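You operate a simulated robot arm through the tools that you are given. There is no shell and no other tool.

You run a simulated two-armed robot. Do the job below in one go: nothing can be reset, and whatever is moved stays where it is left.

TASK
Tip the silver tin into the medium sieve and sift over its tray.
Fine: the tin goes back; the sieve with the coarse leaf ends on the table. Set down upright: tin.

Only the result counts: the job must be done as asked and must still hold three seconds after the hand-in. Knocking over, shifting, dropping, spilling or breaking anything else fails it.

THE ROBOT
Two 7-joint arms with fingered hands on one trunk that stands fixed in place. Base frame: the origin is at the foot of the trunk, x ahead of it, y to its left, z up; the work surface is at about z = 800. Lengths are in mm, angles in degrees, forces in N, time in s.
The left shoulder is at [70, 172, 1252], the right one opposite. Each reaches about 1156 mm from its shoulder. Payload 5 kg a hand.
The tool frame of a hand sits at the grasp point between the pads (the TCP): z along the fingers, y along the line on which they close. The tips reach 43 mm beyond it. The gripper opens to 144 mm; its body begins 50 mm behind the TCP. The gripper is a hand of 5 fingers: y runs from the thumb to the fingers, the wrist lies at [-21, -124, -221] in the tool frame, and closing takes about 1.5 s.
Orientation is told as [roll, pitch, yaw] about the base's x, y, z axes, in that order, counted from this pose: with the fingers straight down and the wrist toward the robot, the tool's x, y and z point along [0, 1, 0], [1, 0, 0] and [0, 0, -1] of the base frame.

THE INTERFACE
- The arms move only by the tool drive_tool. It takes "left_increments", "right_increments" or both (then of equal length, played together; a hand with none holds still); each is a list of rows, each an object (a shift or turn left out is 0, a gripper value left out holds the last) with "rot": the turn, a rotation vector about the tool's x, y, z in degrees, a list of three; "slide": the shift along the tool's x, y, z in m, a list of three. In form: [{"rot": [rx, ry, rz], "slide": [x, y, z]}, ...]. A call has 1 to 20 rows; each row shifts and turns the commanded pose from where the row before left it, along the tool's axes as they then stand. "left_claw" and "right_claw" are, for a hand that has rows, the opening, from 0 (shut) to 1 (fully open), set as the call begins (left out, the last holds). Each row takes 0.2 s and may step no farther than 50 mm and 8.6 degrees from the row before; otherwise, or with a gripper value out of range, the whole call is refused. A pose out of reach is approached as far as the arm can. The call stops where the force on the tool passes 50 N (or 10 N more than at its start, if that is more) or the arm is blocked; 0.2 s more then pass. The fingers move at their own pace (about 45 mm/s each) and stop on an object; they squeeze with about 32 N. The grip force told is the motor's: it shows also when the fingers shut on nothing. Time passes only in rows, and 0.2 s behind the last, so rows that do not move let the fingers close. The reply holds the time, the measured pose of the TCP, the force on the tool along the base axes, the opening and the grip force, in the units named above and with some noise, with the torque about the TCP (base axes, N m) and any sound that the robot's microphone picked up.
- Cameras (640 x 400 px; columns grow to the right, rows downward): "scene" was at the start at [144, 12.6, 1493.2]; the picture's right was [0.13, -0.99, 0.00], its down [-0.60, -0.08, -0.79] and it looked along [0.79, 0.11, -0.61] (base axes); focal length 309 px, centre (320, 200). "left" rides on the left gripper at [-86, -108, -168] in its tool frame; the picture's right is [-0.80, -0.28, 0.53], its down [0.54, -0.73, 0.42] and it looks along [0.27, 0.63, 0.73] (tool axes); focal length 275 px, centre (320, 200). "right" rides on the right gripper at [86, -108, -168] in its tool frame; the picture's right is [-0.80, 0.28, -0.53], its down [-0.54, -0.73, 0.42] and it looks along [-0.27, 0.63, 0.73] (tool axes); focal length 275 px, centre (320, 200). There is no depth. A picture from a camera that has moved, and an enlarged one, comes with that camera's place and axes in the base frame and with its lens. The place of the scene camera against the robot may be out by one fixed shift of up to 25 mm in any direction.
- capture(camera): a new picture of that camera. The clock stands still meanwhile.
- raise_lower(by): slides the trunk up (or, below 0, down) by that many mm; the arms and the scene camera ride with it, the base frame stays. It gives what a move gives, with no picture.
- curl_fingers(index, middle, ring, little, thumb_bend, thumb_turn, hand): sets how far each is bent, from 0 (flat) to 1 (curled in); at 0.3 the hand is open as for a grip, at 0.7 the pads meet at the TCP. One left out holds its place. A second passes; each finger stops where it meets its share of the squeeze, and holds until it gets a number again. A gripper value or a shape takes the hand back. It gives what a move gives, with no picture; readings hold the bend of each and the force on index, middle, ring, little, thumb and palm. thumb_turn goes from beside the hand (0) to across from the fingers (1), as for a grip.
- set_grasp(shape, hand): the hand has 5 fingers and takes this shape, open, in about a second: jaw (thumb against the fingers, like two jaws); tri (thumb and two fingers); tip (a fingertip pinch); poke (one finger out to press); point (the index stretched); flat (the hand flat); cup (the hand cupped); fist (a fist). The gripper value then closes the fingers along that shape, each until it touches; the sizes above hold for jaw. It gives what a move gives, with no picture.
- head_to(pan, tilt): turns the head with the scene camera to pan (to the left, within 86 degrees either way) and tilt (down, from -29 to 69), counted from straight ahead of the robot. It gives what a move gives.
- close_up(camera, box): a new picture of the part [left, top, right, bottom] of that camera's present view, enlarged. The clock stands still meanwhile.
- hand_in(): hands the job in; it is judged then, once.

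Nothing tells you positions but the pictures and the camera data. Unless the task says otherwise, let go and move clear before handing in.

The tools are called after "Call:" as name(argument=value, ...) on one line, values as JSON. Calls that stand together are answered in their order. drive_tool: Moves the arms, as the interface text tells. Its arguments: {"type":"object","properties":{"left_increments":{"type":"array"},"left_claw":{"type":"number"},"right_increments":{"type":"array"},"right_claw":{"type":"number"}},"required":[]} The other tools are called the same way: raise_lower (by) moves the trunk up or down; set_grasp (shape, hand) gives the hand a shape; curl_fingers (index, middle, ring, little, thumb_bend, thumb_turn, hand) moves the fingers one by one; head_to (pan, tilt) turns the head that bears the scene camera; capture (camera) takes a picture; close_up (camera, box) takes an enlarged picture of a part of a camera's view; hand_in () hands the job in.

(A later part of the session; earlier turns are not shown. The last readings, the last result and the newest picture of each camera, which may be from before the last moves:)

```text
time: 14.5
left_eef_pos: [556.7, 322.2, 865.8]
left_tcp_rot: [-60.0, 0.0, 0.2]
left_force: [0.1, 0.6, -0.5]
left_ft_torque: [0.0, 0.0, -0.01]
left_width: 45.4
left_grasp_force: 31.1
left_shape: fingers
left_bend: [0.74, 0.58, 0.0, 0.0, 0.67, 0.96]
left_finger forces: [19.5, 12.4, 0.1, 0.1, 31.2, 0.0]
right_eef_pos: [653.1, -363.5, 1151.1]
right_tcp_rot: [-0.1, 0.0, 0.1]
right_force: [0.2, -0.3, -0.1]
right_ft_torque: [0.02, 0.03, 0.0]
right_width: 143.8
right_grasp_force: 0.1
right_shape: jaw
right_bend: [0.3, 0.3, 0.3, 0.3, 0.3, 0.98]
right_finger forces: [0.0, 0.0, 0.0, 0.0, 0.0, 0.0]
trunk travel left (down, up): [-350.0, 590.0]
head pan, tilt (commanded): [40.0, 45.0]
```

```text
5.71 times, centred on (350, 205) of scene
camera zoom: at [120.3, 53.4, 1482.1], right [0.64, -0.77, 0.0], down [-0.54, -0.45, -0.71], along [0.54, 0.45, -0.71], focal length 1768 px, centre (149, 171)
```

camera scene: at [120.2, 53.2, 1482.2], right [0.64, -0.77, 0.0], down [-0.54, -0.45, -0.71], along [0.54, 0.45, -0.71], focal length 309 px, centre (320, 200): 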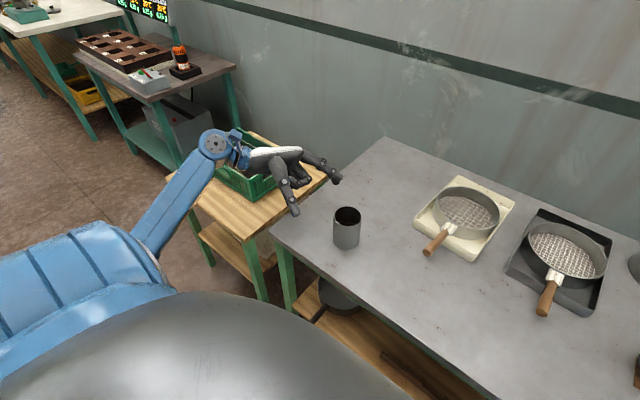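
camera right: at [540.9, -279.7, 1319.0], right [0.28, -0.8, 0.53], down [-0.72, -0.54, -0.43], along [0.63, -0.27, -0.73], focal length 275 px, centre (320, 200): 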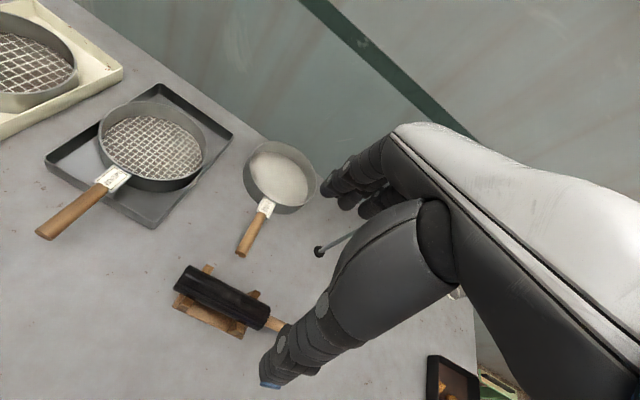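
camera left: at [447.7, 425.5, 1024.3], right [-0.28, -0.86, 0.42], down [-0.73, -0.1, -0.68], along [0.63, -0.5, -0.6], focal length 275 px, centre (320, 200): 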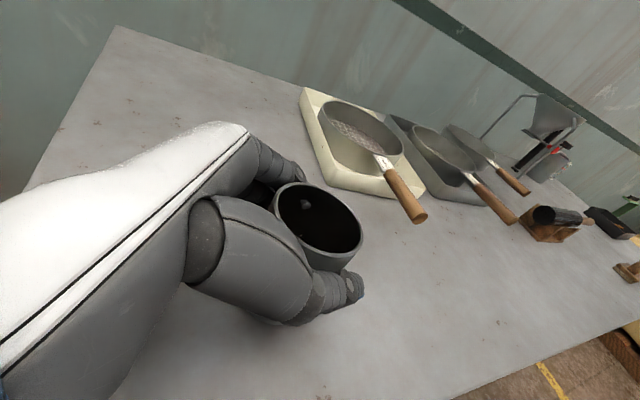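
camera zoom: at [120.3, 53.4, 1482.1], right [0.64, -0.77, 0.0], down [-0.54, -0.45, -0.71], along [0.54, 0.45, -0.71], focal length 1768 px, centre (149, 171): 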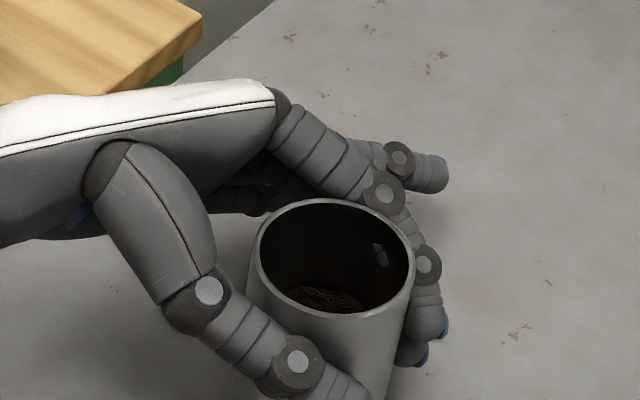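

The index is outside the wall with only a cosmetic overlap; grip forces are 19/12/31 N. I lift slowly 40 mm and check the hold.

Call:
drive_tool(left_increments=[{"slide": [-0.0043, 0, -0.0025]}, {"slide": [-0.0087, 0, -0.005]}, {"slide": [-0.0087, 0, -0.005]}, {"slide": [-0.013, 0, -0.0075]}, {"slide": [0, 0, 0]}])

Call:
capture(camera="left")

Call:
close_up(camera="scene", box=[270, 110, 410, 270])

```text
time: 15.7
left_eef_pos: [557.6, 321.7, 904.1]
left_tcp_rot: [-60.0, 0.1, 0.1]
left_force: [-0.2, -0.6, -1.2]
left_ft_torque: [-0.03, 0.0, 0.0]
left_width: 45.3
left_grasp_force: 31.1
left_shape: fingers
left_bend: [0.74, 0.58, 0.0, 0.0, 0.67, 0.96]
left_finger forces: [19.5, 12.5, 0.0, 0.0, 31.2, 0.1]
right_eef_pos: [652.5, -364.1, 1149.8]
right_tcp_rot: [0.0, 0.1, 0.1]
right_force: [-0.4, -0.2, -0.8]
right_ft_torque: [-0.03, 0.02, 0.03]
right_width: 143.9
right_grasp_force: 0.2
right_shape: jaw
right_bend: [0.3, 0.3, 0.3, 0.3, 0.3, 0.98]
right_finger forces: [0.0, 0.0, 0.1, 0.1, 0.1, 0.0]
trunk travel left (down, up): [-350.0, 590.0]
head pan, tilt (commanded): [40.0, 45.0]
```

```text
taken
camera left: at [447.9, 423.4, 1063.6], right [-0.28, -0.86, 0.42], down [-0.73, -0.1, -0.68], along [0.63, -0.5, -0.6], focal length 275 px, centre (320, 200)
```

left: 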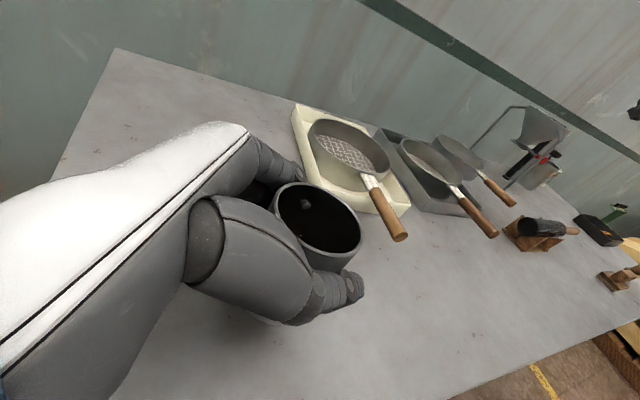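

```text
2.50 times, centred on (340, 190) of scene
camera zoom: at [120.4, 53.4, 1482.1], right [0.64, -0.77, 0.0], down [-0.54, -0.45, -0.71], along [0.54, 0.45, -0.71], focal length 774 px, centre (270, 225)
```

zoom: 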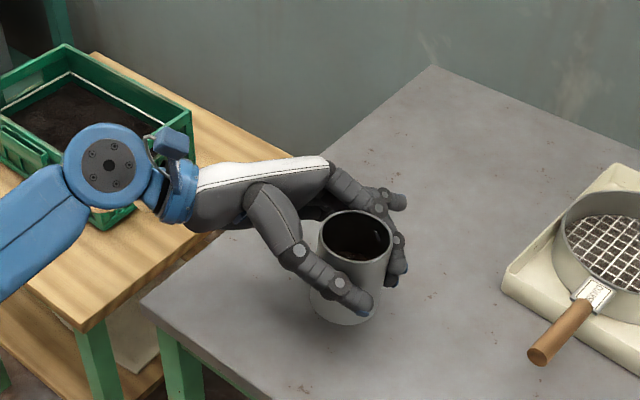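

Tin is held firmly and level. Now I lift it to about z 990, carry it over to just left of the medium sieve, and move the right arm further aside at the same time.

Call:
drive_tool(left_increments=[{"slide": [-0.0372, 0, -0.0215]}, {"slide": [-0.0372, 0, -0.0215]}, {"slide": [-0.008, 0.0112, 0.0138]}, {"slide": [-0.0159, 0.0225, 0.0276]}, {"slide": [-0.0159, 0.0225, 0.0276]}, {"slide": [-0.0159, 0.0225, 0.0276]}, {"slide": [-0.0159, 0.0225, 0.0276]}, {"slide": [-0.0159, 0.0225, 0.0276]}, {"slide": [-0.0159, 0.0225, 0.0276]}, {"slide": [-0.0159, 0.0225, 0.0276]}, {"slide": [-0.0159, 0.0225, 0.0276]}, {"slide": [-0.0159, 0.0225, 0.0276]}, {"slide": [-0.0159, 0.0225, 0.0276]}, {"slide": [-0.0159, 0.0225, 0.0276]}, {"slide": [-0.008, 0.0112, 0.0138]}, {"slide": [0, 0, 0]}], right_increments=[{"slide": [-0.015, -0.004, 0]}, {"slide": [-0.015, -0.004, 0]}, {"slide": [-0.015, -0.004, 0]}, {"slide": [-0.015, -0.004, 0]}, {"slide": [-0.015, -0.004, 0]}, {"slide": [-0.015, -0.004, 0]}, {"slide": [-0.015, -0.004, 0]}, {"slide": [-0.015, -0.004, 0]}, {"slide": [-0.015, -0.004, 0]}, {"slide": [-0.015, -0.004, 0]}, {"slide": [-0.015, -0.004, 0]}, {"slide": [-0.015, -0.004, 0]}, {"slide": [-0.015, -0.004, 0]}, {"slide": [-0.015, -0.004, 0]}, {"slide": [0, 0, 0]}, {"slide": [0, 0, 0]}])

Call:
head_to(pan=0, tilt=40)

Call:
capture(camera="scene")

Call:
capture(camera="left")

Call:
capture(camera="right")

```text
time: 19.1
left_eef_pos: [827.9, -59.8, 991.3]
left_tcp_rot: [-60.0, 0.0, 0.1]
left_force: [-0.1, -0.5, -1.0]
left_ft_torque: [0.0, 0.03, 0.02]
left_width: 45.0
left_grasp_force: 31.1
left_shape: fingers
left_bend: [0.74, 0.58, 0.0, 0.0, 0.67, 0.96]
left_finger forces: [19.4, 11.8, 0.0, 0.0, 30.5, 0.1]
right_eef_pos: [595.8, -575.9, 1152.6]
right_tcp_rot: [-0.1, 0.1, 0.1]
right_force: [-0.6, 0.1, -0.4]
right_ft_torque: [-0.04, 0.02, 0.0]
right_width: 143.6
right_grasp_force: 0.0
right_shape: jaw
right_bend: [0.3, 0.3, 0.3, 0.3, 0.3, 0.98]
right_finger forces: [0.0, 0.1, 0.0, 0.1, 0.0, 0.0]
trunk travel left (down, up): [-350.0, 590.0]
head pan, tilt (commanded): [40.0, 45.0]
```

```text
time: 20.1
left_eef_pos: [828.5, -59.0, 990.8]
left_tcp_rot: [-60.1, -0.1, 0.2]
left_force: [0.6, 0.1, -2.1]
left_ft_torque: [0.02, 0.0, -0.01]
left_width: 44.7
left_grasp_force: 30.5
left_shape: fingers
left_bend: [0.74, 0.58, 0.0, 0.0, 0.67, 0.96]
left_finger forces: [19.4, 11.9, 0.0, 0.1, 30.6, 0.0]
right_eef_pos: [595.6, -576.1, 1152.5]
right_tcp_rot: [0.0, 0.1, 0.1]
right_force: [1.0, -0.4, -0.6]
right_ft_torque: [-0.01, -0.01, 0.02]
right_width: 143.4
right_grasp_force: 0.1
right_shape: jaw
right_bend: [0.3, 0.3, 0.3, 0.3, 0.3, 0.98]
right_finger forces: [0.0, 0.0, 0.0, 0.0, 0.0, 0.0]
trunk travel left (down, up): [-350.0, 590.0]
head pan, tilt (commanded): [0.0, 40.0]
```

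```text
taken
camera scene: at [143.2, 0.9, 1489.4], right [0.0, -1.0, 0.0], down [-0.64, 0.0, -0.77], along [0.77, 0.0, -0.64], focal length 309 px, centre (320, 200)
```

scene: 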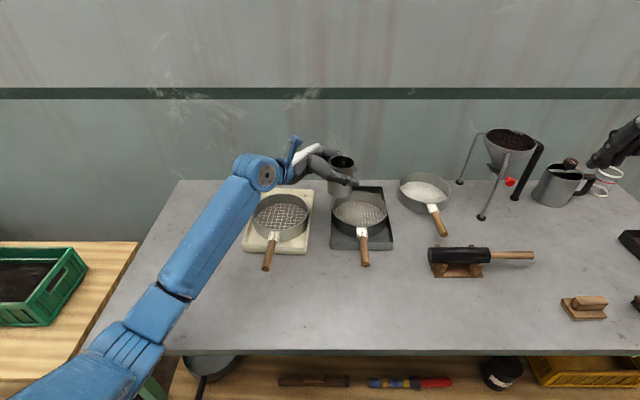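

```text
taken
camera left: at [718.8, 42.5, 1150.1], right [-0.28, -0.86, 0.42], down [-0.73, -0.1, -0.68], along [0.63, -0.5, -0.6], focal length 275 px, centre (320, 200)
```

left: 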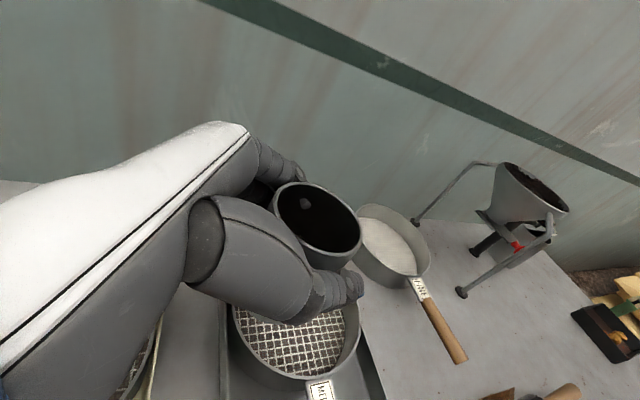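

```text
taken
camera right: at [488.1, -490.5, 1319.0], right [0.29, -0.8, 0.53], down [-0.73, -0.54, -0.42], along [0.63, -0.27, -0.73], focal length 275 px, centre (320, 200)
```

right: 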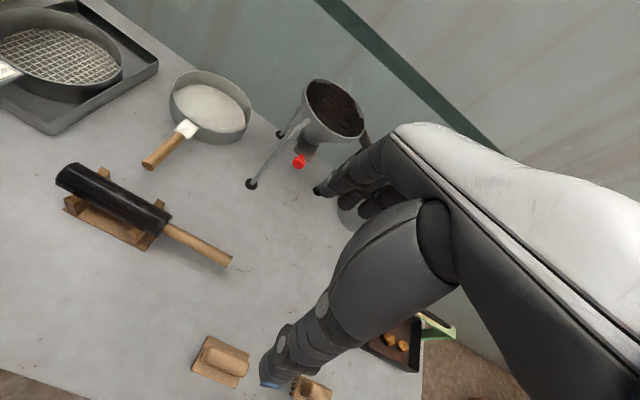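

The tin hangs just left of the medium sieve's centre with the way clear. I shift it over, lower a little and roll it 50°, then look before the flow starts.

Call:
drive_tool(left_increments=[{"slide": [0.007, 0, 0.0185]}, {"slide": [0.007, 0, 0.0185]}, {"rot": [0, 8.3, 0]}, {"rot": [0, 8.3, 0]}, {"rot": [0, 8.3, 0]}, {"rot": [0, 8.3, 0]}, {"rot": [0, 8.3, 0]}, {"rot": [0, 0, 0]}])

Call:
capture(camera="left")

Call:
close_up(camera="scene", box=[230, 120, 430, 270])

Call:
capture(camera="right")

```text
time: 21.9
left_eef_pos: [829.2, -83.8, 960.5]
left_tcp_rot: [-18.4, 0.1, 0.0]
left_force: [-0.7, 1.3, -1.5]
left_ft_torque: [-0.06, 0.03, 0.0]
left_width: 45.2
left_grasp_force: 30.6
left_shape: fingers
left_bend: [0.74, 0.58, 0.0, 0.0, 0.67, 0.96]
left_finger forces: [19.4, 12.1, 0.1, 0.0, 30.4, 0.0]
right_eef_pos: [595.6, -575.5, 1152.6]
right_tcp_rot: [0.0, 0.0, 0.1]
right_force: [-0.1, 0.7, -0.7]
right_ft_torque: [0.0, -0.01, -0.03]
right_width: 143.8
right_grasp_force: 0.0
right_shape: jaw
right_bend: [0.3, 0.3, 0.3, 0.3, 0.3, 0.98]
right_finger forces: [0.1, 0.1, 0.1, 0.0, 0.1, 0.0]
trunk travel left (down, up): [-350.0, 590.0]
head pan, tilt (commanded): [0.0, 40.0]
```

```text
taken
camera left: at [719.9, -112.5, 1147.7], right [-0.28, -0.92, -0.26], down [-0.73, 0.38, -0.57], along [0.63, 0.02, -0.78], focal length 275 px, centre (320, 200)
```

left: 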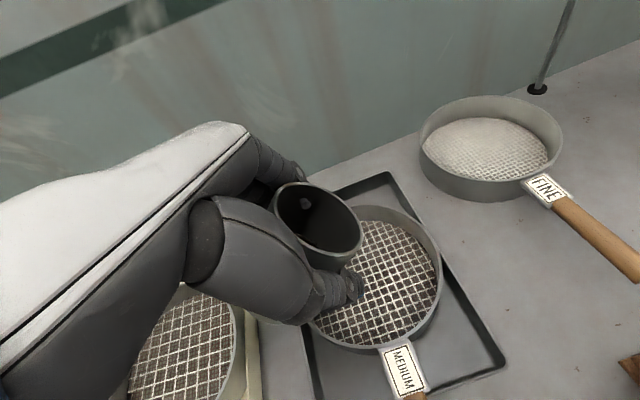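

```text
2.67 times, centred on (330, 195) of scene
camera zoom: at [143.3, 1.6, 1489.4], right [0.0, -1.0, 0.0], down [-0.64, 0.0, -0.77], along [0.77, 0.0, -0.64], focal length 825 px, centre (293, 213)
```

zoom: 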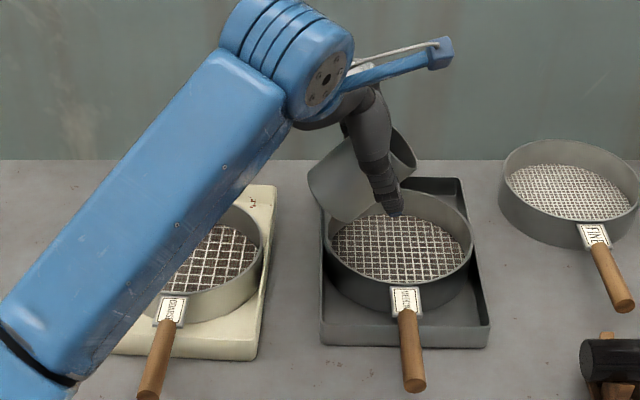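

```text
taken
camera right: at [488.2, -489.8, 1319.2], right [0.29, -0.8, 0.53], down [-0.73, -0.54, -0.42], along [0.63, -0.27, -0.73], focal length 275 px, centre (320, 200)
```

right: 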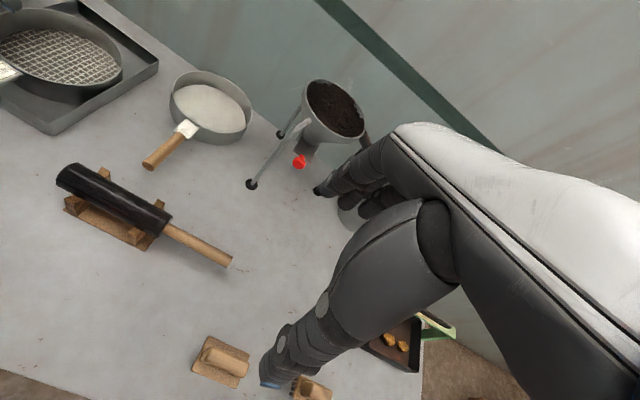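

Lip is over the sieve's middle. I lower the tin about 30 mm and continue rolling slowly to about 90°.

Call:
drive_tool(left_increments=[{"rot": [0, 8.3, 0]}, {"slide": [0, 0, 0.015]}, {"slide": [0, 0, 0.015]}, {"rot": [0, 5, 0]}, {"rot": [0, 5, 0]}, {"rot": [0, 4, 0], "slide": [-0.001, 0, 0]}, {"rot": [0, 4, 0], "slide": [-0.001, 0, 0]}, {"rot": [0, 4, 0], "slide": [-0.001, 0, 0]}, {"rot": [0, 4, 0], "slide": [-0.001, 0, 0]}, {"rot": [0, 0, 0]}, {"rot": [0, 0, 0]}])

Call:
capture(camera="left")

Call:
close_up(camera="scene", box=[230, 120, 430, 270])

```text
time: 24.4
left_eef_pos: [828.0, -92.5, 931.9]
left_tcp_rot: [15.8, 0.1, 0.1]
left_force: [-0.1, 0.0, 0.2]
left_ft_torque: [-0.06, 0.03, 0.0]
left_width: 45.0
left_grasp_force: 30.8
left_shape: fingers
left_bend: [0.74, 0.58, 0.0, 0.0, 0.67, 0.96]
left_finger forces: [19.5, 12.0, 0.0, 0.0, 30.4, 0.0]
right_eef_pos: [597.1, -575.5, 1151.9]
right_tcp_rot: [0.0, 0.1, 0.1]
right_force: [-0.6, -0.6, -0.5]
right_ft_torque: [0.0, 0.04, -0.01]
right_width: 144.1
right_grasp_force: 0.1
right_shape: jaw
right_bend: [0.3, 0.3, 0.3, 0.3, 0.3, 0.98]
right_finger forces: [0.1, 0.0, 0.0, 0.1, 0.0, 0.0]
trunk travel left (down, up): [-350.0, 590.0]
head pan, tilt (commanded): [0.0, 40.0]
```

```text
taken
camera left: at [719.4, -222.4, 1070.0], right [-0.28, -0.62, -0.73], down [-0.73, 0.64, -0.26], along [0.63, 0.46, -0.63], focal length 275 px, centre (320, 200)
```

left: 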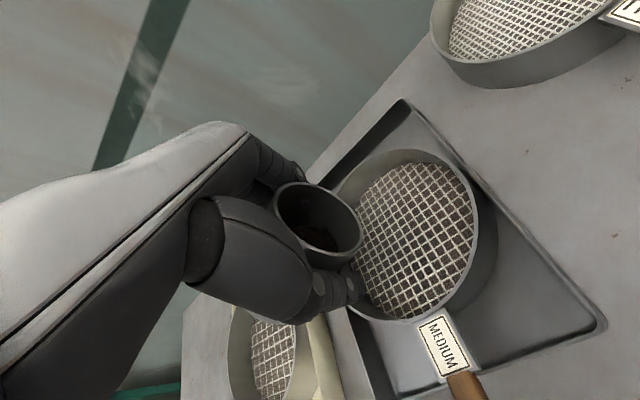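

```text
2.67 times, centred on (330, 195) of scene
camera zoom: at [143.2, 0.6, 1489.4], right [0.0, -1.0, 0.0], down [-0.64, 0.0, -0.77], along [0.77, 0.0, -0.64], focal length 825 px, centre (293, 213)
```

zoom: 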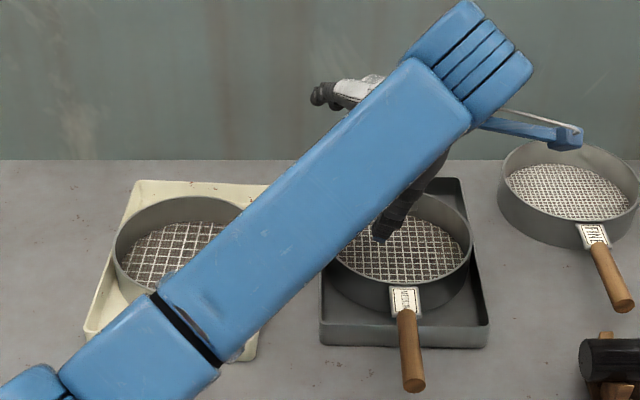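

Call:
drive_tool(left_increments=[{"rot": [0, 4, 0], "slide": [-0.001, 0, 0]}, {"rot": [0, 4, 0], "slide": [-0.001, 0, 0]}, {"rot": [0, 3, 0], "slide": [-0.001, 0, 0]}, {"rot": [0, 3, 0], "slide": [-0.001, 0, 0]}, {"rot": [0, 0, 0]}, {"rot": [0, 0, 0]}])

Call:
close_up(camera="left", box=[220, 120, 540, 360])

```text
time: 25.8
left_eef_pos: [829.3, -97.0, 927.8]
left_tcp_rot: [29.7, 0.0, 0.1]
left_force: [0.1, 1.1, -1.0]
left_ft_torque: [-0.02, -0.01, 0.03]
left_width: 44.7
left_grasp_force: 30.8
left_shape: fingers
left_bend: [0.74, 0.58, 0.0, 0.0, 0.67, 0.96]
left_finger forces: [19.4, 12.0, 0.0, 0.1, 30.3, 0.1]
right_eef_pos: [596.6, -575.1, 1152.4]
right_tcp_rot: [0.0, 0.0, 0.1]
right_force: [0.8, -1.2, -1.2]
right_ft_torque: [0.05, 0.01, 0.01]
right_width: 143.8
right_grasp_force: 0.0
right_shape: jaw
right_bend: [0.3, 0.3, 0.3, 0.3, 0.3, 0.98]
right_finger forces: [0.1, 0.0, 0.0, 0.0, 0.0, 0.1]
trunk travel left (down, up): [-350.0, 590.0]
head pan, tilt (commanded): [0.0, 40.0]
```

```text
1.67 times, centred on (380, 240) of left
camera zoom: at [720.5, -255.8, 1032.1], right [-0.28, -0.43, -0.86], down [-0.73, 0.68, -0.1], along [0.63, 0.6, -0.5], focal length 459 px, centre (220, 133)
```

zoom: 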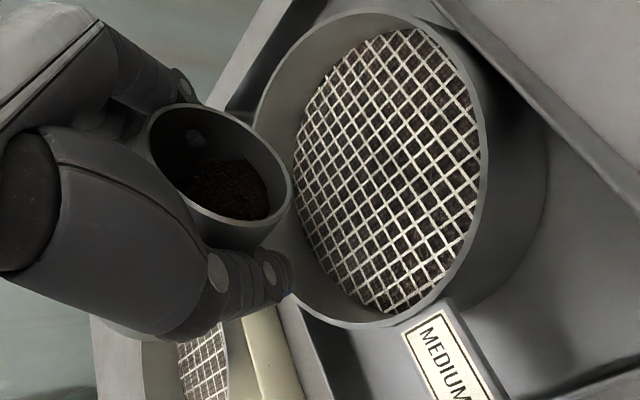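

Call:
drive_tool(left_increments=[{"rot": [0, 3, 0], "slide": [-0.001, 0, 0]}, {"rot": [0, 3, 0], "slide": [-0.001, 0, 0]}, {"rot": [0, 3, 0], "slide": [-0.001, 0, 0]}, {"rot": [0, 0, 0]}, {"rot": [0, 0, 0]}])

Call:
close_up(camera="left", box=[220, 120, 540, 360])

```text
time: 26.9
left_eef_pos: [828.6, -100.2, 927.2]
left_tcp_rot: [38.7, 0.0, 0.2]
left_force: [0.6, 0.3, -1.2]
left_ft_torque: [-0.03, -0.01, 0.0]
left_width: 45.0
left_grasp_force: 30.8
left_shape: fingers
left_bend: [0.74, 0.58, 0.0, 0.0, 0.67, 0.96]
left_finger forces: [19.4, 12.0, 0.1, 0.0, 30.2, 0.0]
right_eef_pos: [597.4, -575.8, 1150.1]
right_tcp_rot: [0.0, 0.0, 0.1]
right_force: [0.9, 0.6, 0.9]
right_ft_torque: [0.03, 0.01, 0.0]
right_width: 143.6
right_grasp_force: 0.1
right_shape: jaw
right_bend: [0.3, 0.3, 0.3, 0.3, 0.3, 0.98]
right_finger forces: [0.0, 0.0, 0.1, 0.0, 0.1, 0.0]
trunk travel left (down, up): [-350.0, 590.0]
head pan, tilt (commanded): [0.0, 40.0]
```

```text
1.67 times, centred on (380, 240) of left
camera zoom: at [720.3, -272.5, 1004.3], right [-0.28, -0.29, -0.92], down [-0.73, 0.69, 0.01], along [0.63, 0.67, -0.4], focal length 459 px, centre (220, 133)
```

zoom: 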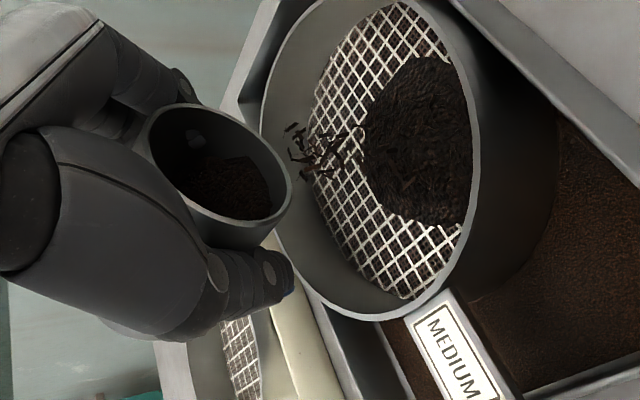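

Leaf is flowing onto the mesh near its middle and fines are already in the tray. I keep rolling slowly to empty the tin.

Call:
drive_tool(left_increments=[{"rot": [0, 3, 0], "slide": [-0.001, 0, -0.001]}, {"rot": [0, 3, 0], "slide": [-0.001, 0, -0.001]}, {"rot": [0, 3, 0], "slide": [-0.001, 0, -0.001]}, {"rot": [0, 3, 0], "slide": [-0.001, 0, -0.001]}, {"rot": [0, 0, 0]}, {"rot": [0, 0, 0]}, {"rot": [0, 0, 0]}])

Call:
close_up(camera="left", box=[220, 120, 540, 360])

Call:
close_up(camera="scene", box=[280, 150, 420, 270])

```text
time: 28.6
left_eef_pos: [828.7, -105.6, 926.3]
left_tcp_rot: [50.8, 0.0, 0.1]
left_force: [-0.2, 0.4, -1.2]
left_ft_torque: [-0.08, 0.03, 0.01]
left_width: 45.0
left_grasp_force: 30.5
left_shape: fingers
left_bend: [0.74, 0.58, 0.0, 0.0, 0.67, 0.96]
left_finger forces: [19.4, 11.8, 0.0, 0.0, 30.3, 0.1]
right_eef_pos: [596.9, -576.8, 1151.6]
right_tcp_rot: [0.0, 0.0, 0.1]
right_force: [0.4, 0.1, 0.3]
right_ft_torque: [-0.01, 0.04, -0.03]
right_width: 143.7
right_grasp_force: 0.1
right_shape: jaw
right_bend: [0.3, 0.3, 0.3, 0.3, 0.3, 0.98]
right_finger forces: [0.0, 0.0, 0.0, 0.0, 0.0, 0.1]
trunk travel left (down, up): [-350.0, 590.0]
head pan, tilt (commanded): [0.0, 40.0]
```

```text
1.67 times, centred on (380, 240) of left
camera zoom: at [720.3, -290.9, 967.2], right [-0.28, -0.09, -0.95], down [-0.73, 0.67, 0.15], along [0.63, 0.74, -0.26], focal length 459 px, centre (220, 133)
```

zoom: 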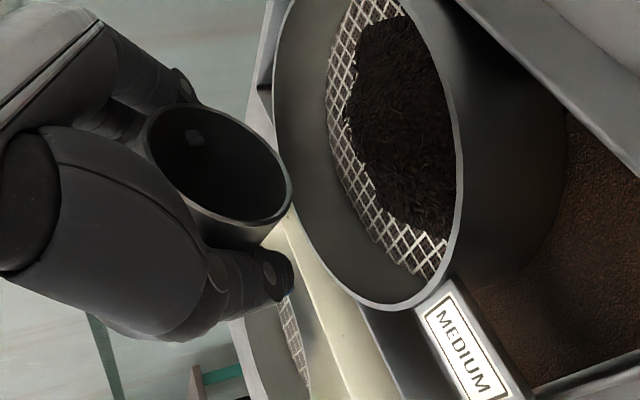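

```text
3.33 times, centred on (350, 210) of scene
camera zoom: at [143.2, 0.6, 1489.4], right [0.0, -1.0, 0.0], down [-0.64, 0.0, -0.77], along [0.77, 0.0, -0.64], focal length 1032 px, centre (220, 167)
```

zoom: 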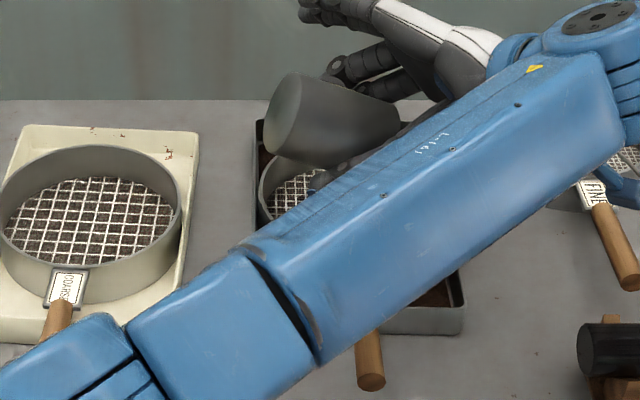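

Call:
drive_tool(left_increments=[{"rot": [0, 4, 0], "slide": [-0.001, 0, -0.0015]}, {"rot": [0, 4, 0], "slide": [-0.001, 0, -0.0015]}, {"rot": [0, 4, 0], "slide": [-0.001, 0, -0.0015]}, {"rot": [0, 4, 0], "slide": [-0.001, 0, -0.0015]}, {"rot": [0, 0, 0]}, {"rot": [0, 0, 0]}, {"rot": [0, 0, 0]}])

Call:
close_up(camera="left", box=[220, 120, 540, 360])

Call:
close_up(camera="left", box=[260, 160, 380, 290])

```text
time: 30.1
left_eef_pos: [829.6, -114.2, 926.8]
left_tcp_rot: [66.8, 0.0, 0.2]
left_force: [0.1, -0.1, -1.1]
left_ft_torque: [-0.02, 0.01, -0.01]
left_width: 44.9
left_grasp_force: 30.8
left_shape: fingers
left_bend: [0.74, 0.58, 0.0, 0.0, 0.67, 0.96]
left_finger forces: [19.4, 11.6, 0.0, 0.0, 30.4, 0.0]
right_eef_pos: [596.0, -575.9, 1152.0]
right_tcp_rot: [0.0, 0.0, 0.1]
right_force: [1.0, -0.2, 0.9]
right_ft_torque: [0.01, 0.03, -0.01]
right_width: 143.8
right_grasp_force: 0.1
right_shape: jaw
right_bend: [0.3, 0.3, 0.3, 0.3, 0.3, 0.98]
right_finger forces: [0.1, 0.0, 0.0, 0.0, 0.0, 0.0]
trunk travel left (down, up): [-350.0, 590.0]
head pan, tilt (commanded): [0.0, 40.0]
```

```text
1.67 times, centred on (380, 240) of left
camera zoom: at [719.9, -301.4, 914.9], right [-0.28, 0.18, -0.94], down [-0.73, 0.6, 0.33], along [0.63, 0.78, -0.04], focal length 459 px, centre (220, 133)
```

zoom: 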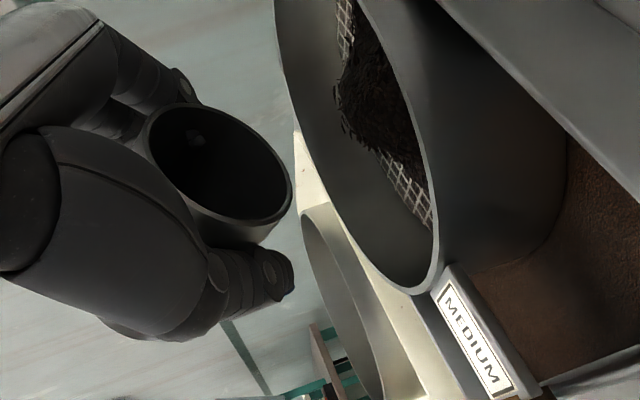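

```text
3.08 times, centred on (320, 225) of left
camera zoom: at [719.9, -301.4, 914.9], right [-0.28, 0.18, -0.94], down [-0.73, 0.6, 0.33], along [0.63, 0.78, -0.04], focal length 847 px, centre (320, 123)
```

zoom: 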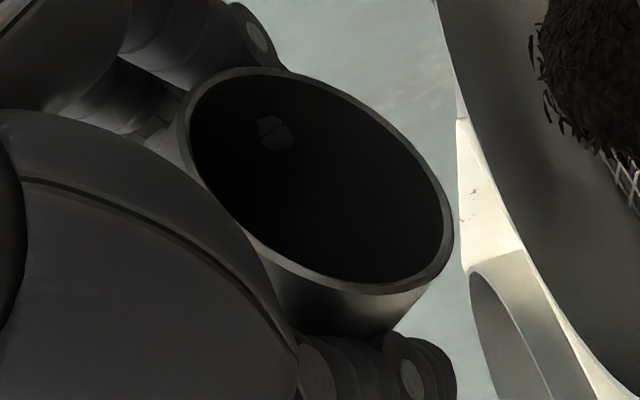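

The tin is empty. I raise it clear, roll it back upright and carry it back toward its original place.

Call:
drive_tool(left_increments=[{"slide": [0.023, 0, -0.01]}, {"slide": [0.023, 0, -0.01]}, {"rot": [0, -8.45, 0]}, {"rot": [0, -8.45, 0]}, {"rot": [0, -8.45, 0]}, {"rot": [0, -8.45, 0]}, {"rot": [0, -8.45, 0]}, {"rot": [0, -8.45, 0]}, {"rot": [0, -8.45, 0]}, {"rot": [0, -8.45, 0]}, {"rot": [0, -8.45, 0]}, {"rot": [0, -8.45, 0]}, {"rot": [0, -8.45, 0]}, {"rot": [0, -8.45, 0]}, {"rot": [0, -8.45, 0]}, {"rot": [0, -8.45, 0]}, {"rot": [0, -8.45, 0]}, {"rot": [0, 0, 0]}])

Call:
capture(camera="left")

Call:
close_up(camera="scene", box=[230, 120, 470, 280])

```text
time: 33.6
left_eef_pos: [866.2, -17.8, 971.3]
left_tcp_rot: [-44.8, -2.6, 4.6]
left_force: [0.7, 0.0, -0.2]
left_ft_torque: [-0.02, 0.0, 0.02]
left_width: 45.1
left_grasp_force: 30.4
left_shape: fingers
left_bend: [0.74, 0.58, 0.0, 0.0, 0.67, 0.96]
left_finger forces: [19.3, 11.3, 0.0, 0.0, 30.0, 0.0]
right_eef_pos: [596.6, -575.3, 1151.3]
right_tcp_rot: [0.0, 0.0, 0.1]
right_force: [-0.1, 0.4, 0.5]
right_ft_torque: [0.03, -0.01, -0.04]
right_width: 143.8
right_grasp_force: 0.1
right_shape: jaw
right_bend: [0.3, 0.3, 0.3, 0.3, 0.3, 0.98]
right_finger forces: [0.1, 0.1, 0.1, 0.0, 0.1, 0.0]
trunk travel left (down, up): [-350.0, 590.0]
head pan, tilt (commanded): [0.0, 40.0]
stopped in row 17 (left hand): the arm was blocked; the commanded pose is now the measured one
```

```text
taken
camera left: at [744.5, 29.7, 1147.6], right [-0.22, -0.96, 0.17], down [-0.7, 0.03, -0.71], along [0.68, -0.27, -0.68], focal length 275 px, centre (320, 200)
```

left: 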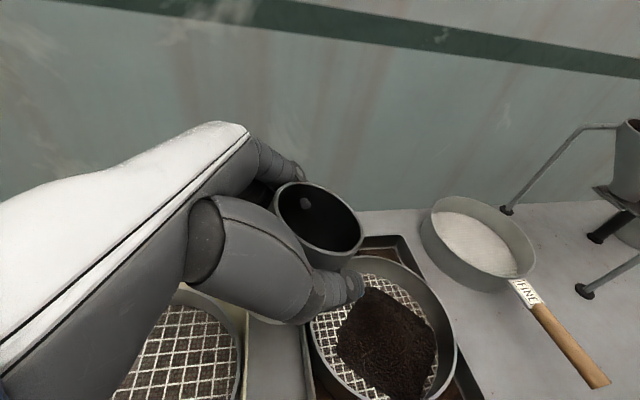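

```text
2.50 times, centred on (350, 200) of scene
camera zoom: at [143.4, 1.5, 1489.4], right [0.0, -1.0, 0.0], down [-0.64, 0.0, -0.77], along [0.77, 0.0, -0.64], focal length 774 px, centre (245, 200)
```

zoom: 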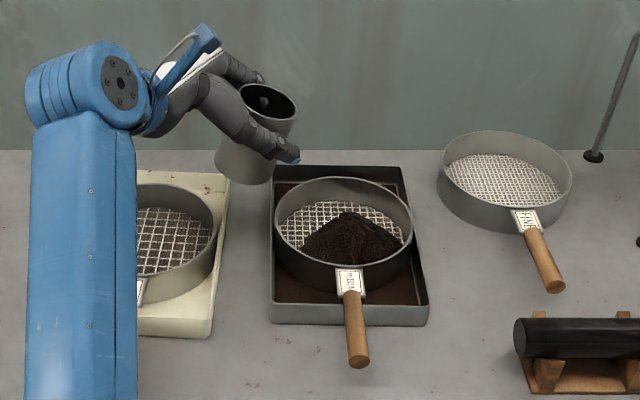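

The arm swung a bit and reported a block on the way back, though the tool feels no force and the sieves look undisturbed. I look at the whole scene before going on.

Call:
capture(camera="scene")

Call:
head_to(pan=20, tilt=55)

Call:
capture(camera="scene")

```text
taken
camera scene: at [143.4, 1.5, 1489.4], right [0.0, -1.0, 0.0], down [-0.64, 0.0, -0.77], along [0.77, 0.0, -0.64], focal length 309 px, centre (320, 200)
```

scene: 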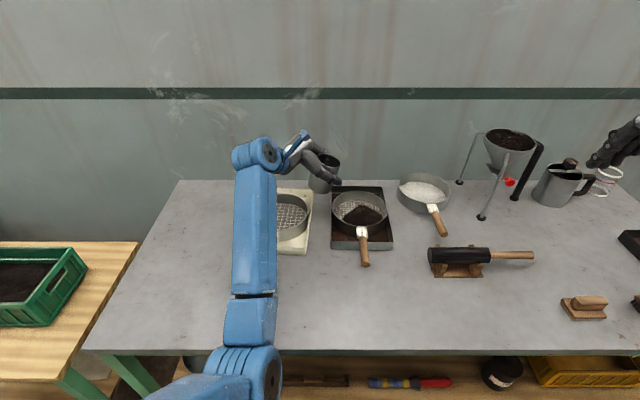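

```text
time: 34.4
left_eef_pos: [865.9, -18.5, 971.8]
left_tcp_rot: [-44.8, -2.4, 4.6]
left_force: [0.5, -0.1, -1.1]
left_ft_torque: [-0.02, 0.0, -0.01]
left_width: 45.1
left_grasp_force: 30.5
left_shape: fingers
left_bend: [0.74, 0.58, 0.0, 0.0, 0.67, 0.96]
left_finger forces: [19.3, 11.4, 0.1, 0.0, 29.9, 0.1]
right_eef_pos: [595.7, -576.3, 1151.0]
right_tcp_rot: [0.1, 0.0, 0.2]
right_force: [0.5, -0.4, -0.1]
right_ft_torque: [-0.01, -0.01, 0.03]
right_width: 144.1
right_grasp_force: 0.1
right_shape: jaw
right_bend: [0.3, 0.3, 0.3, 0.3, 0.3, 0.98]
right_finger forces: [0.0, 0.0, 0.0, 0.1, 0.1, 0.0]
trunk travel left (down, up): [-350.0, 590.0]
head pan, tilt (commanded): [20.0, 55.0]
```

```text
taken
camera scene: at [125.9, 25.3, 1468.7], right [0.34, -0.94, 0.0], down [-0.77, -0.28, -0.57], along [0.54, 0.2, -0.82], focal length 309 px, centre (320, 200)
```

scene: 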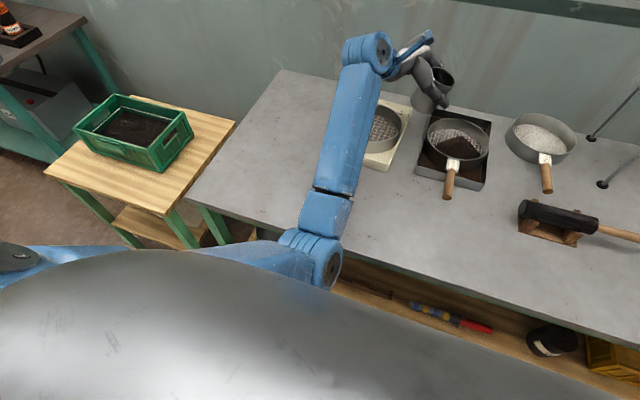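

The elbow has dropped inward near the table's front edge, which is likely what blocked it. I'll raise the hand gently and straighten the tin to see whether the arm is free.

Call:
drive_tool(left_increments=[{"slide": [-0.018, 0, -0.018]}, {"slide": [-0.018, 0, -0.018]}, {"slide": [-0.018, 0, -0.018]}, {"slide": [0, 0, 0]}])

Call:
capture(camera="scene")

```text
time: 35.4
left_eef_pos: [860.0, -23.1, 1047.7]
left_tcp_rot: [-45.1, -2.4, 4.4]
left_force: [0.7, 0.1, -0.9]
left_ft_torque: [-0.03, 0.02, 0.03]
left_width: 44.8
left_grasp_force: 30.4
left_shape: fingers
left_bend: [0.74, 0.58, 0.0, 0.0, 0.67, 0.96]
left_finger forces: [19.3, 11.3, 0.1, 0.0, 29.9, 0.1]
right_eef_pos: [596.4, -575.9, 1152.1]
right_tcp_rot: [0.0, 0.0, 0.1]
right_force: [-0.4, -0.8, -1.1]
right_ft_torque: [-0.01, 0.0, -0.01]
right_width: 144.0
right_grasp_force: 0.1
right_shape: jaw
right_bend: [0.3, 0.3, 0.3, 0.3, 0.3, 0.98]
right_finger forces: [0.0, 0.1, 0.1, 0.1, 0.0, 0.0]
trunk travel left (down, up): [-350.0, 590.0]
head pan, tilt (commanded): [20.0, 55.0]
```

```text
taken
camera scene: at [126.0, 25.3, 1468.7], right [0.34, -0.94, 0.0], down [-0.77, -0.28, -0.57], along [0.54, 0.2, -0.82], focal length 309 px, centre (320, 200)
```

scene: 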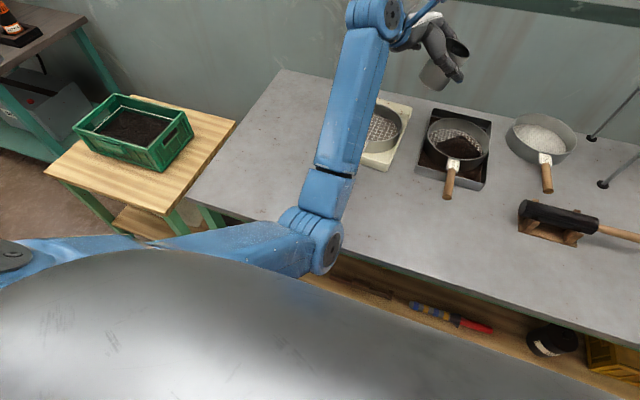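

Call:
drive_tool(left_increments=[{"rot": [1.75, -5, 0]}, {"rot": [1.75, -5, 0]}, {"rot": [1.75, -5, 0]}, {"rot": [0, 0, 0]}])

Call:
capture(camera="scene")

```text
time: 36.4
left_eef_pos: [861.0, -23.5, 1048.6]
left_tcp_rot: [-60.1, 0.8, 0.3]
left_force: [-0.6, 0.2, -1.2]
left_ft_torque: [-0.01, -0.03, 0.0]
left_width: 45.1
left_grasp_force: 30.2
left_shape: fingers
left_bend: [0.74, 0.58, 0.0, 0.0, 0.67, 0.96]
left_finger forces: [19.4, 11.1, 0.1, 0.0, 29.7, 0.0]
right_eef_pos: [596.8, -576.7, 1150.9]
right_tcp_rot: [0.0, 0.0, 0.2]
right_force: [0.0, -0.8, -0.1]
right_ft_torque: [0.02, 0.01, -0.01]
right_width: 143.6
right_grasp_force: 0.0
right_shape: jaw
right_bend: [0.3, 0.3, 0.3, 0.3, 0.3, 0.98]
right_finger forces: [0.1, 0.0, 0.0, 0.1, 0.0, 0.0]
trunk travel left (down, up): [-350.0, 590.0]
head pan, tilt (commanded): [20.0, 55.0]
```

```text
taken
camera scene: at [125.7, 25.2, 1468.7], right [0.34, -0.94, 0.0], down [-0.77, -0.28, -0.57], along [0.54, 0.2, -0.82], focal length 309 px, centre (320, 200)
```

scene: 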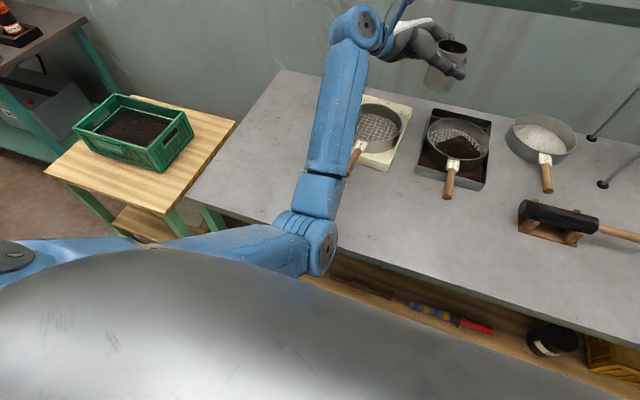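

Call:
drive_tool(left_increments=[{"slide": [0.015, -0.0167, -0.026]}, {"slide": [0.015, -0.0167, -0.026]}, {"slide": [0.015, -0.0167, -0.026]}, {"slide": [0.015, -0.0167, -0.026]}, {"slide": [0.015, -0.0167, -0.026]}, {"slide": [0.015, -0.0167, -0.026]}, {"slide": [0, 0, 0]}])

Call:
capture(camera="scene")

```text
time: 38.0
left_eef_pos: [760.5, 156.4, 1049.5]
left_tcp_rot: [-59.9, 0.8, 0.3]
left_force: [-0.2, -0.9, 0.0]
left_ft_torque: [-0.04, 0.0, -0.03]
left_width: 44.7
left_grasp_force: 29.9
left_shape: fingers
left_bend: [0.74, 0.58, 0.0, 0.0, 0.67, 0.96]
left_finger forces: [19.4, 11.0, 0.1, 0.0, 29.7, 0.1]
right_eef_pos: [596.8, -576.8, 1151.0]
right_tcp_rot: [0.0, 0.0, 0.1]
right_force: [0.2, 0.3, -0.4]
right_ft_torque: [-0.02, 0.01, 0.0]
right_width: 143.7
right_grasp_force: 0.0
right_shape: jaw
right_bend: [0.3, 0.3, 0.3, 0.3, 0.3, 0.98]
right_finger forces: [0.1, 0.0, 0.0, 0.1, 0.0, 0.1]
trunk travel left (down, up): [-350.0, 590.0]
head pan, tilt (commanded): [20.0, 55.0]
```

```text
taken
camera scene: at [126.3, 24.4, 1468.7], right [0.34, -0.94, 0.0], down [-0.77, -0.28, -0.57], along [0.54, 0.2, -0.82], focal length 309 px, centre (320, 200)
```

scene: 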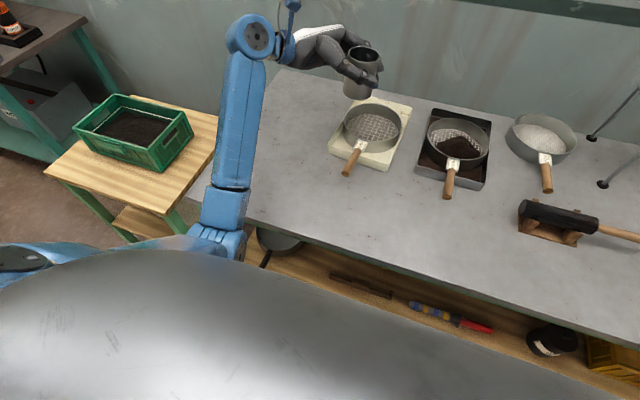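

Call:
drive_tool(left_increments=[{"slide": [0.0162, -0.0268, -0.0156]}, {"slide": [0.0162, -0.0268, -0.0156]}, {"slide": [0.0162, -0.0268, -0.0156]}, {"slide": [0.0162, -0.0268, -0.0156]}, {"slide": [0.0162, -0.0268, -0.0156]}, {"slide": [0.0162, -0.0268, -0.0156]}, {"slide": [0.0162, -0.0268, -0.0156]}, {"slide": [0.0162, -0.0268, -0.0156]}, {"slide": [0, 0, 0]}, {"slide": [0, 0, 0]}])

Call:
head_to(pan=40, tilt=45)

Call:
capture(camera="scene")

Call:
capture(camera="left")

```text
time: 40.2
left_eef_pos: [539.2, 331.5, 1002.5]
left_tcp_rot: [-60.0, 0.8, 0.4]
left_force: [-0.8, 1.3, -1.0]
left_ft_torque: [0.0, 0.01, 0.02]
left_width: 44.6
left_grasp_force: 29.8
left_shape: fingers
left_bend: [0.74, 0.58, 0.0, 0.0, 0.67, 0.96]
left_finger forces: [19.3, 11.0, 0.0, 0.1, 29.6, 0.1]
right_eef_pos: [597.5, -575.7, 1152.2]
right_tcp_rot: [0.0, 0.0, 0.1]
right_force: [-0.4, 0.1, -0.1]
right_ft_torque: [0.02, -0.01, -0.01]
right_width: 144.1
right_grasp_force: 0.0
right_shape: jaw
right_bend: [0.3, 0.3, 0.3, 0.3, 0.3, 0.98]
right_finger forces: [0.0, 0.0, 0.1, 0.1, 0.0, 0.0]
trunk travel left (down, up): [-350.0, 590.0]
head pan, tilt (commanded): [20.0, 55.0]
```

```text
time: 41.0
left_eef_pos: [540.8, 330.1, 1002.9]
left_tcp_rot: [-60.0, 0.8, 0.3]
left_force: [0.3, 0.4, -0.6]
left_ft_torque: [0.0, 0.02, 0.0]
left_width: 45.0
left_grasp_force: 30.1
left_shape: fingers
left_bend: [0.74, 0.58, 0.0, 0.0, 0.67, 0.96]
left_finger forces: [19.4, 11.1, 0.0, 0.0, 29.4, 0.1]
right_eef_pos: [596.0, -576.4, 1151.8]
right_tcp_rot: [0.0, 0.0, 0.1]
right_force: [0.6, -0.2, 0.0]
right_ft_torque: [-0.02, 0.04, 0.01]
right_width: 144.0
right_grasp_force: 0.0
right_shape: jaw
right_bend: [0.3, 0.3, 0.3, 0.3, 0.3, 0.98]
right_finger forces: [0.1, 0.0, 0.1, 0.0, 0.0, 0.1]
trunk travel left (down, up): [-350.0, 590.0]
head pan, tilt (commanded): [40.0, 45.0]
```

```text
taken
camera scene: at [120.4, 53.1, 1482.1], right [0.64, -0.77, 0.0], down [-0.54, -0.45, -0.71], along [0.54, 0.45, -0.71], focal length 309 px, centre (320, 200)
```

scene: 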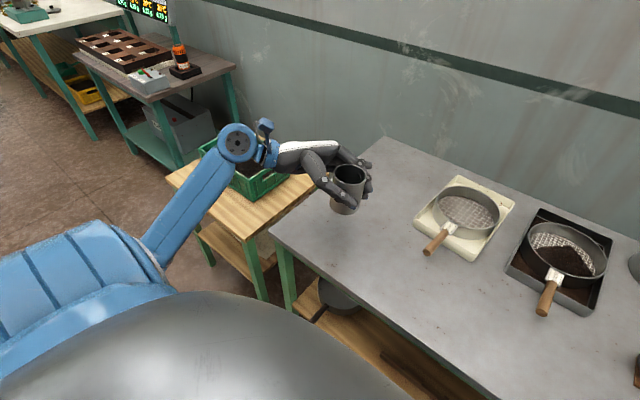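

```text
taken
camera left: at [433.3, 432.6, 1163.6], right [-0.27, -0.86, 0.43], down [-0.73, -0.1, -0.67], along [0.62, -0.5, -0.61], focal length 275 px, centre (320, 200)
```

left: 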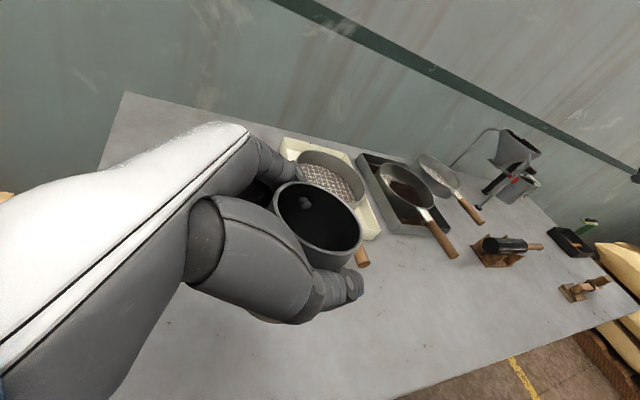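

The empty tin is above its original spot and sits in the hand as before. I lower it most of the way.

Call:
drive_tool(left_increments=[{"rot": [-0.14, 0, 0.85], "slide": [0.0217, 0.0014, 0.0125]}, {"slide": [0.0217, 0.0014, 0.0125]}, {"slide": [0.0217, 0.0014, 0.0125]}, {"slide": [0.0217, 0.0014, 0.0125]}, {"slide": [0.0087, 0, 0.005]}, {"slide": [0, 0, 0]}, {"slide": [0, 0, 0]}])

Call:
capture(camera="left")

Call:
close_up(camera="scene", box=[270, 130, 410, 270])

```text
time: 42.6
left_eef_pos: [550.3, 330.6, 893.9]
left_tcp_rot: [-60.0, 0.0, 0.0]
left_force: [-0.1, -0.4, -0.2]
left_ft_torque: [0.04, 0.0, -0.01]
left_width: 44.6
left_grasp_force: 30.4
left_shape: fingers
left_bend: [0.74, 0.58, 0.0, 0.0, 0.68, 0.96]
left_finger forces: [19.4, 10.8, 0.0, 0.0, 29.4, 0.1]
right_eef_pos: [597.1, -576.6, 1152.7]
right_tcp_rot: [0.0, 0.1, 0.2]
right_force: [-0.1, 0.2, 0.1]
right_ft_torque: [0.02, 0.03, -0.03]
right_width: 144.0
right_grasp_force: 0.1
right_shape: jaw
right_bend: [0.3, 0.3, 0.3, 0.3, 0.3, 0.98]
right_finger forces: [0.0, 0.0, 0.0, 0.0, 0.0, 0.1]
trunk travel left (down, up): [-350.0, 590.0]
head pan, tilt (commanded): [40.0, 45.0]
```

```text
taken
camera left: at [440.0, 433.3, 1052.5], right [-0.28, -0.86, 0.42], down [-0.73, -0.09, -0.68], along [0.63, -0.5, -0.6], focal length 275 px, centre (320, 200)
```

left: 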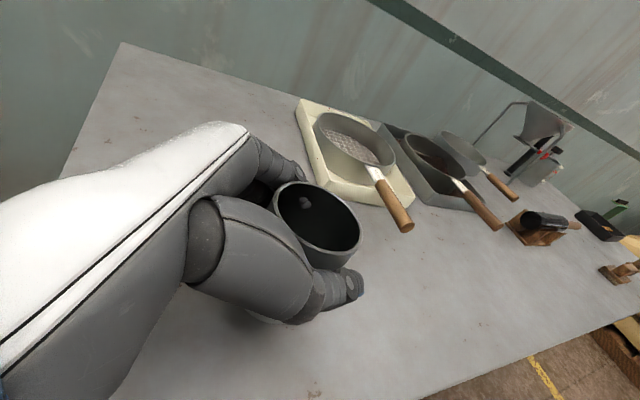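

```text
2.86 times, centred on (340, 200) of scene
camera zoom: at [120.2, 53.3, 1482.1], right [0.64, -0.77, 0.0], down [-0.54, -0.45, -0.71], along [0.54, 0.45, -0.71], focal length 884 px, centre (263, 200)
```

zoom: 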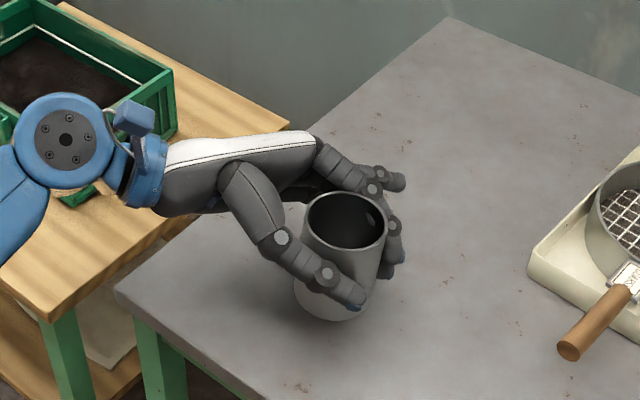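

Call:
drive_tool(left_increments=[{"slide": [0.0087, -0.001, 0.005]}, {"slide": [0.0087, -0.001, 0.005]}, {"slide": [0.0035, 0, 0.002]}, {"slide": [0, 0, 0]}])

```text
time: 43.6
left_eef_pos: [547.2, 331.6, 868.7]
left_tcp_rot: [-60.1, 0.0, 0.0]
left_force: [0.4, 0.0, -1.1]
left_ft_torque: [-0.06, -0.02, 0.03]
left_width: 44.4
left_grasp_force: 30.3
left_shape: fingers
left_bend: [0.74, 0.58, 0.0, 0.0, 0.68, 0.96]
left_finger forces: [19.4, 10.9, 0.0, 0.0, 29.4, 0.1]
right_eef_pos: [596.5, -576.2, 1152.9]
right_tcp_rot: [0.0, 0.0, 0.2]
right_force: [0.1, 0.0, -0.3]
right_ft_torque: [-0.01, 0.0, 0.01]
right_width: 143.8
right_grasp_force: 0.0
right_shape: jaw
right_bend: [0.3, 0.3, 0.3, 0.3, 0.3, 0.98]
right_finger forces: [0.0, 0.1, 0.0, 0.0, 0.0, 0.0]
trunk travel left (down, up): [-350.0, 590.0]
head pan, tilt (commanded): [40.0, 45.0]
```

Call:
drive_tool(left_increments=[{"slide": [0.0017, 0, 0.001]}, {"slide": [0, 0, 0]}])

Call:
close_up(camera="scene", box=[300, 170, 390, 250])

```text
time: 44.2
left_eef_pos: [546.8, 330.1, 866.4]
left_tcp_rot: [-60.0, 0.1, -0.1]
left_force: [0.2, -0.2, -0.1]
left_ft_torque: [0.0, 0.03, 0.02]
left_width: 44.6
left_grasp_force: 29.5
left_shape: fingers
left_bend: [0.74, 0.58, 0.0, 0.0, 0.68, 0.96]
left_finger forces: [19.4, 10.8, 0.0, 0.0, 29.4, 0.0]
right_eef_pos: [598.0, -575.7, 1151.6]
right_tcp_rot: [0.0, 0.0, 0.1]
right_force: [-0.5, 0.2, -0.7]
right_ft_torque: [0.0, -0.01, 0.02]
right_width: 143.9
right_grasp_force: 0.0
right_shape: jaw
right_bend: [0.3, 0.3, 0.3, 0.3, 0.3, 0.98]
right_finger forces: [0.0, 0.0, 0.0, 0.0, 0.0, 0.0]
trunk travel left (down, up): [-350.0, 590.0]
head pan, tilt (commanded): [40.0, 45.0]
```

```text
5.00 times, centred on (345, 210) of scene
camera zoom: at [120.2, 53.2, 1482.1], right [0.64, -0.77, 0.0], down [-0.54, -0.45, -0.71], along [0.54, 0.45, -0.71], focal length 1547 px, centre (195, 150)
```

zoom: 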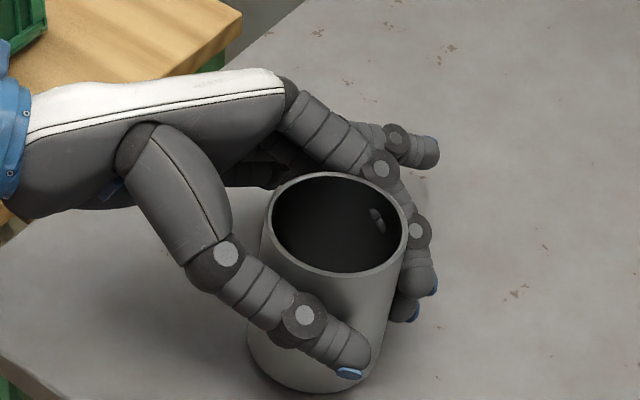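

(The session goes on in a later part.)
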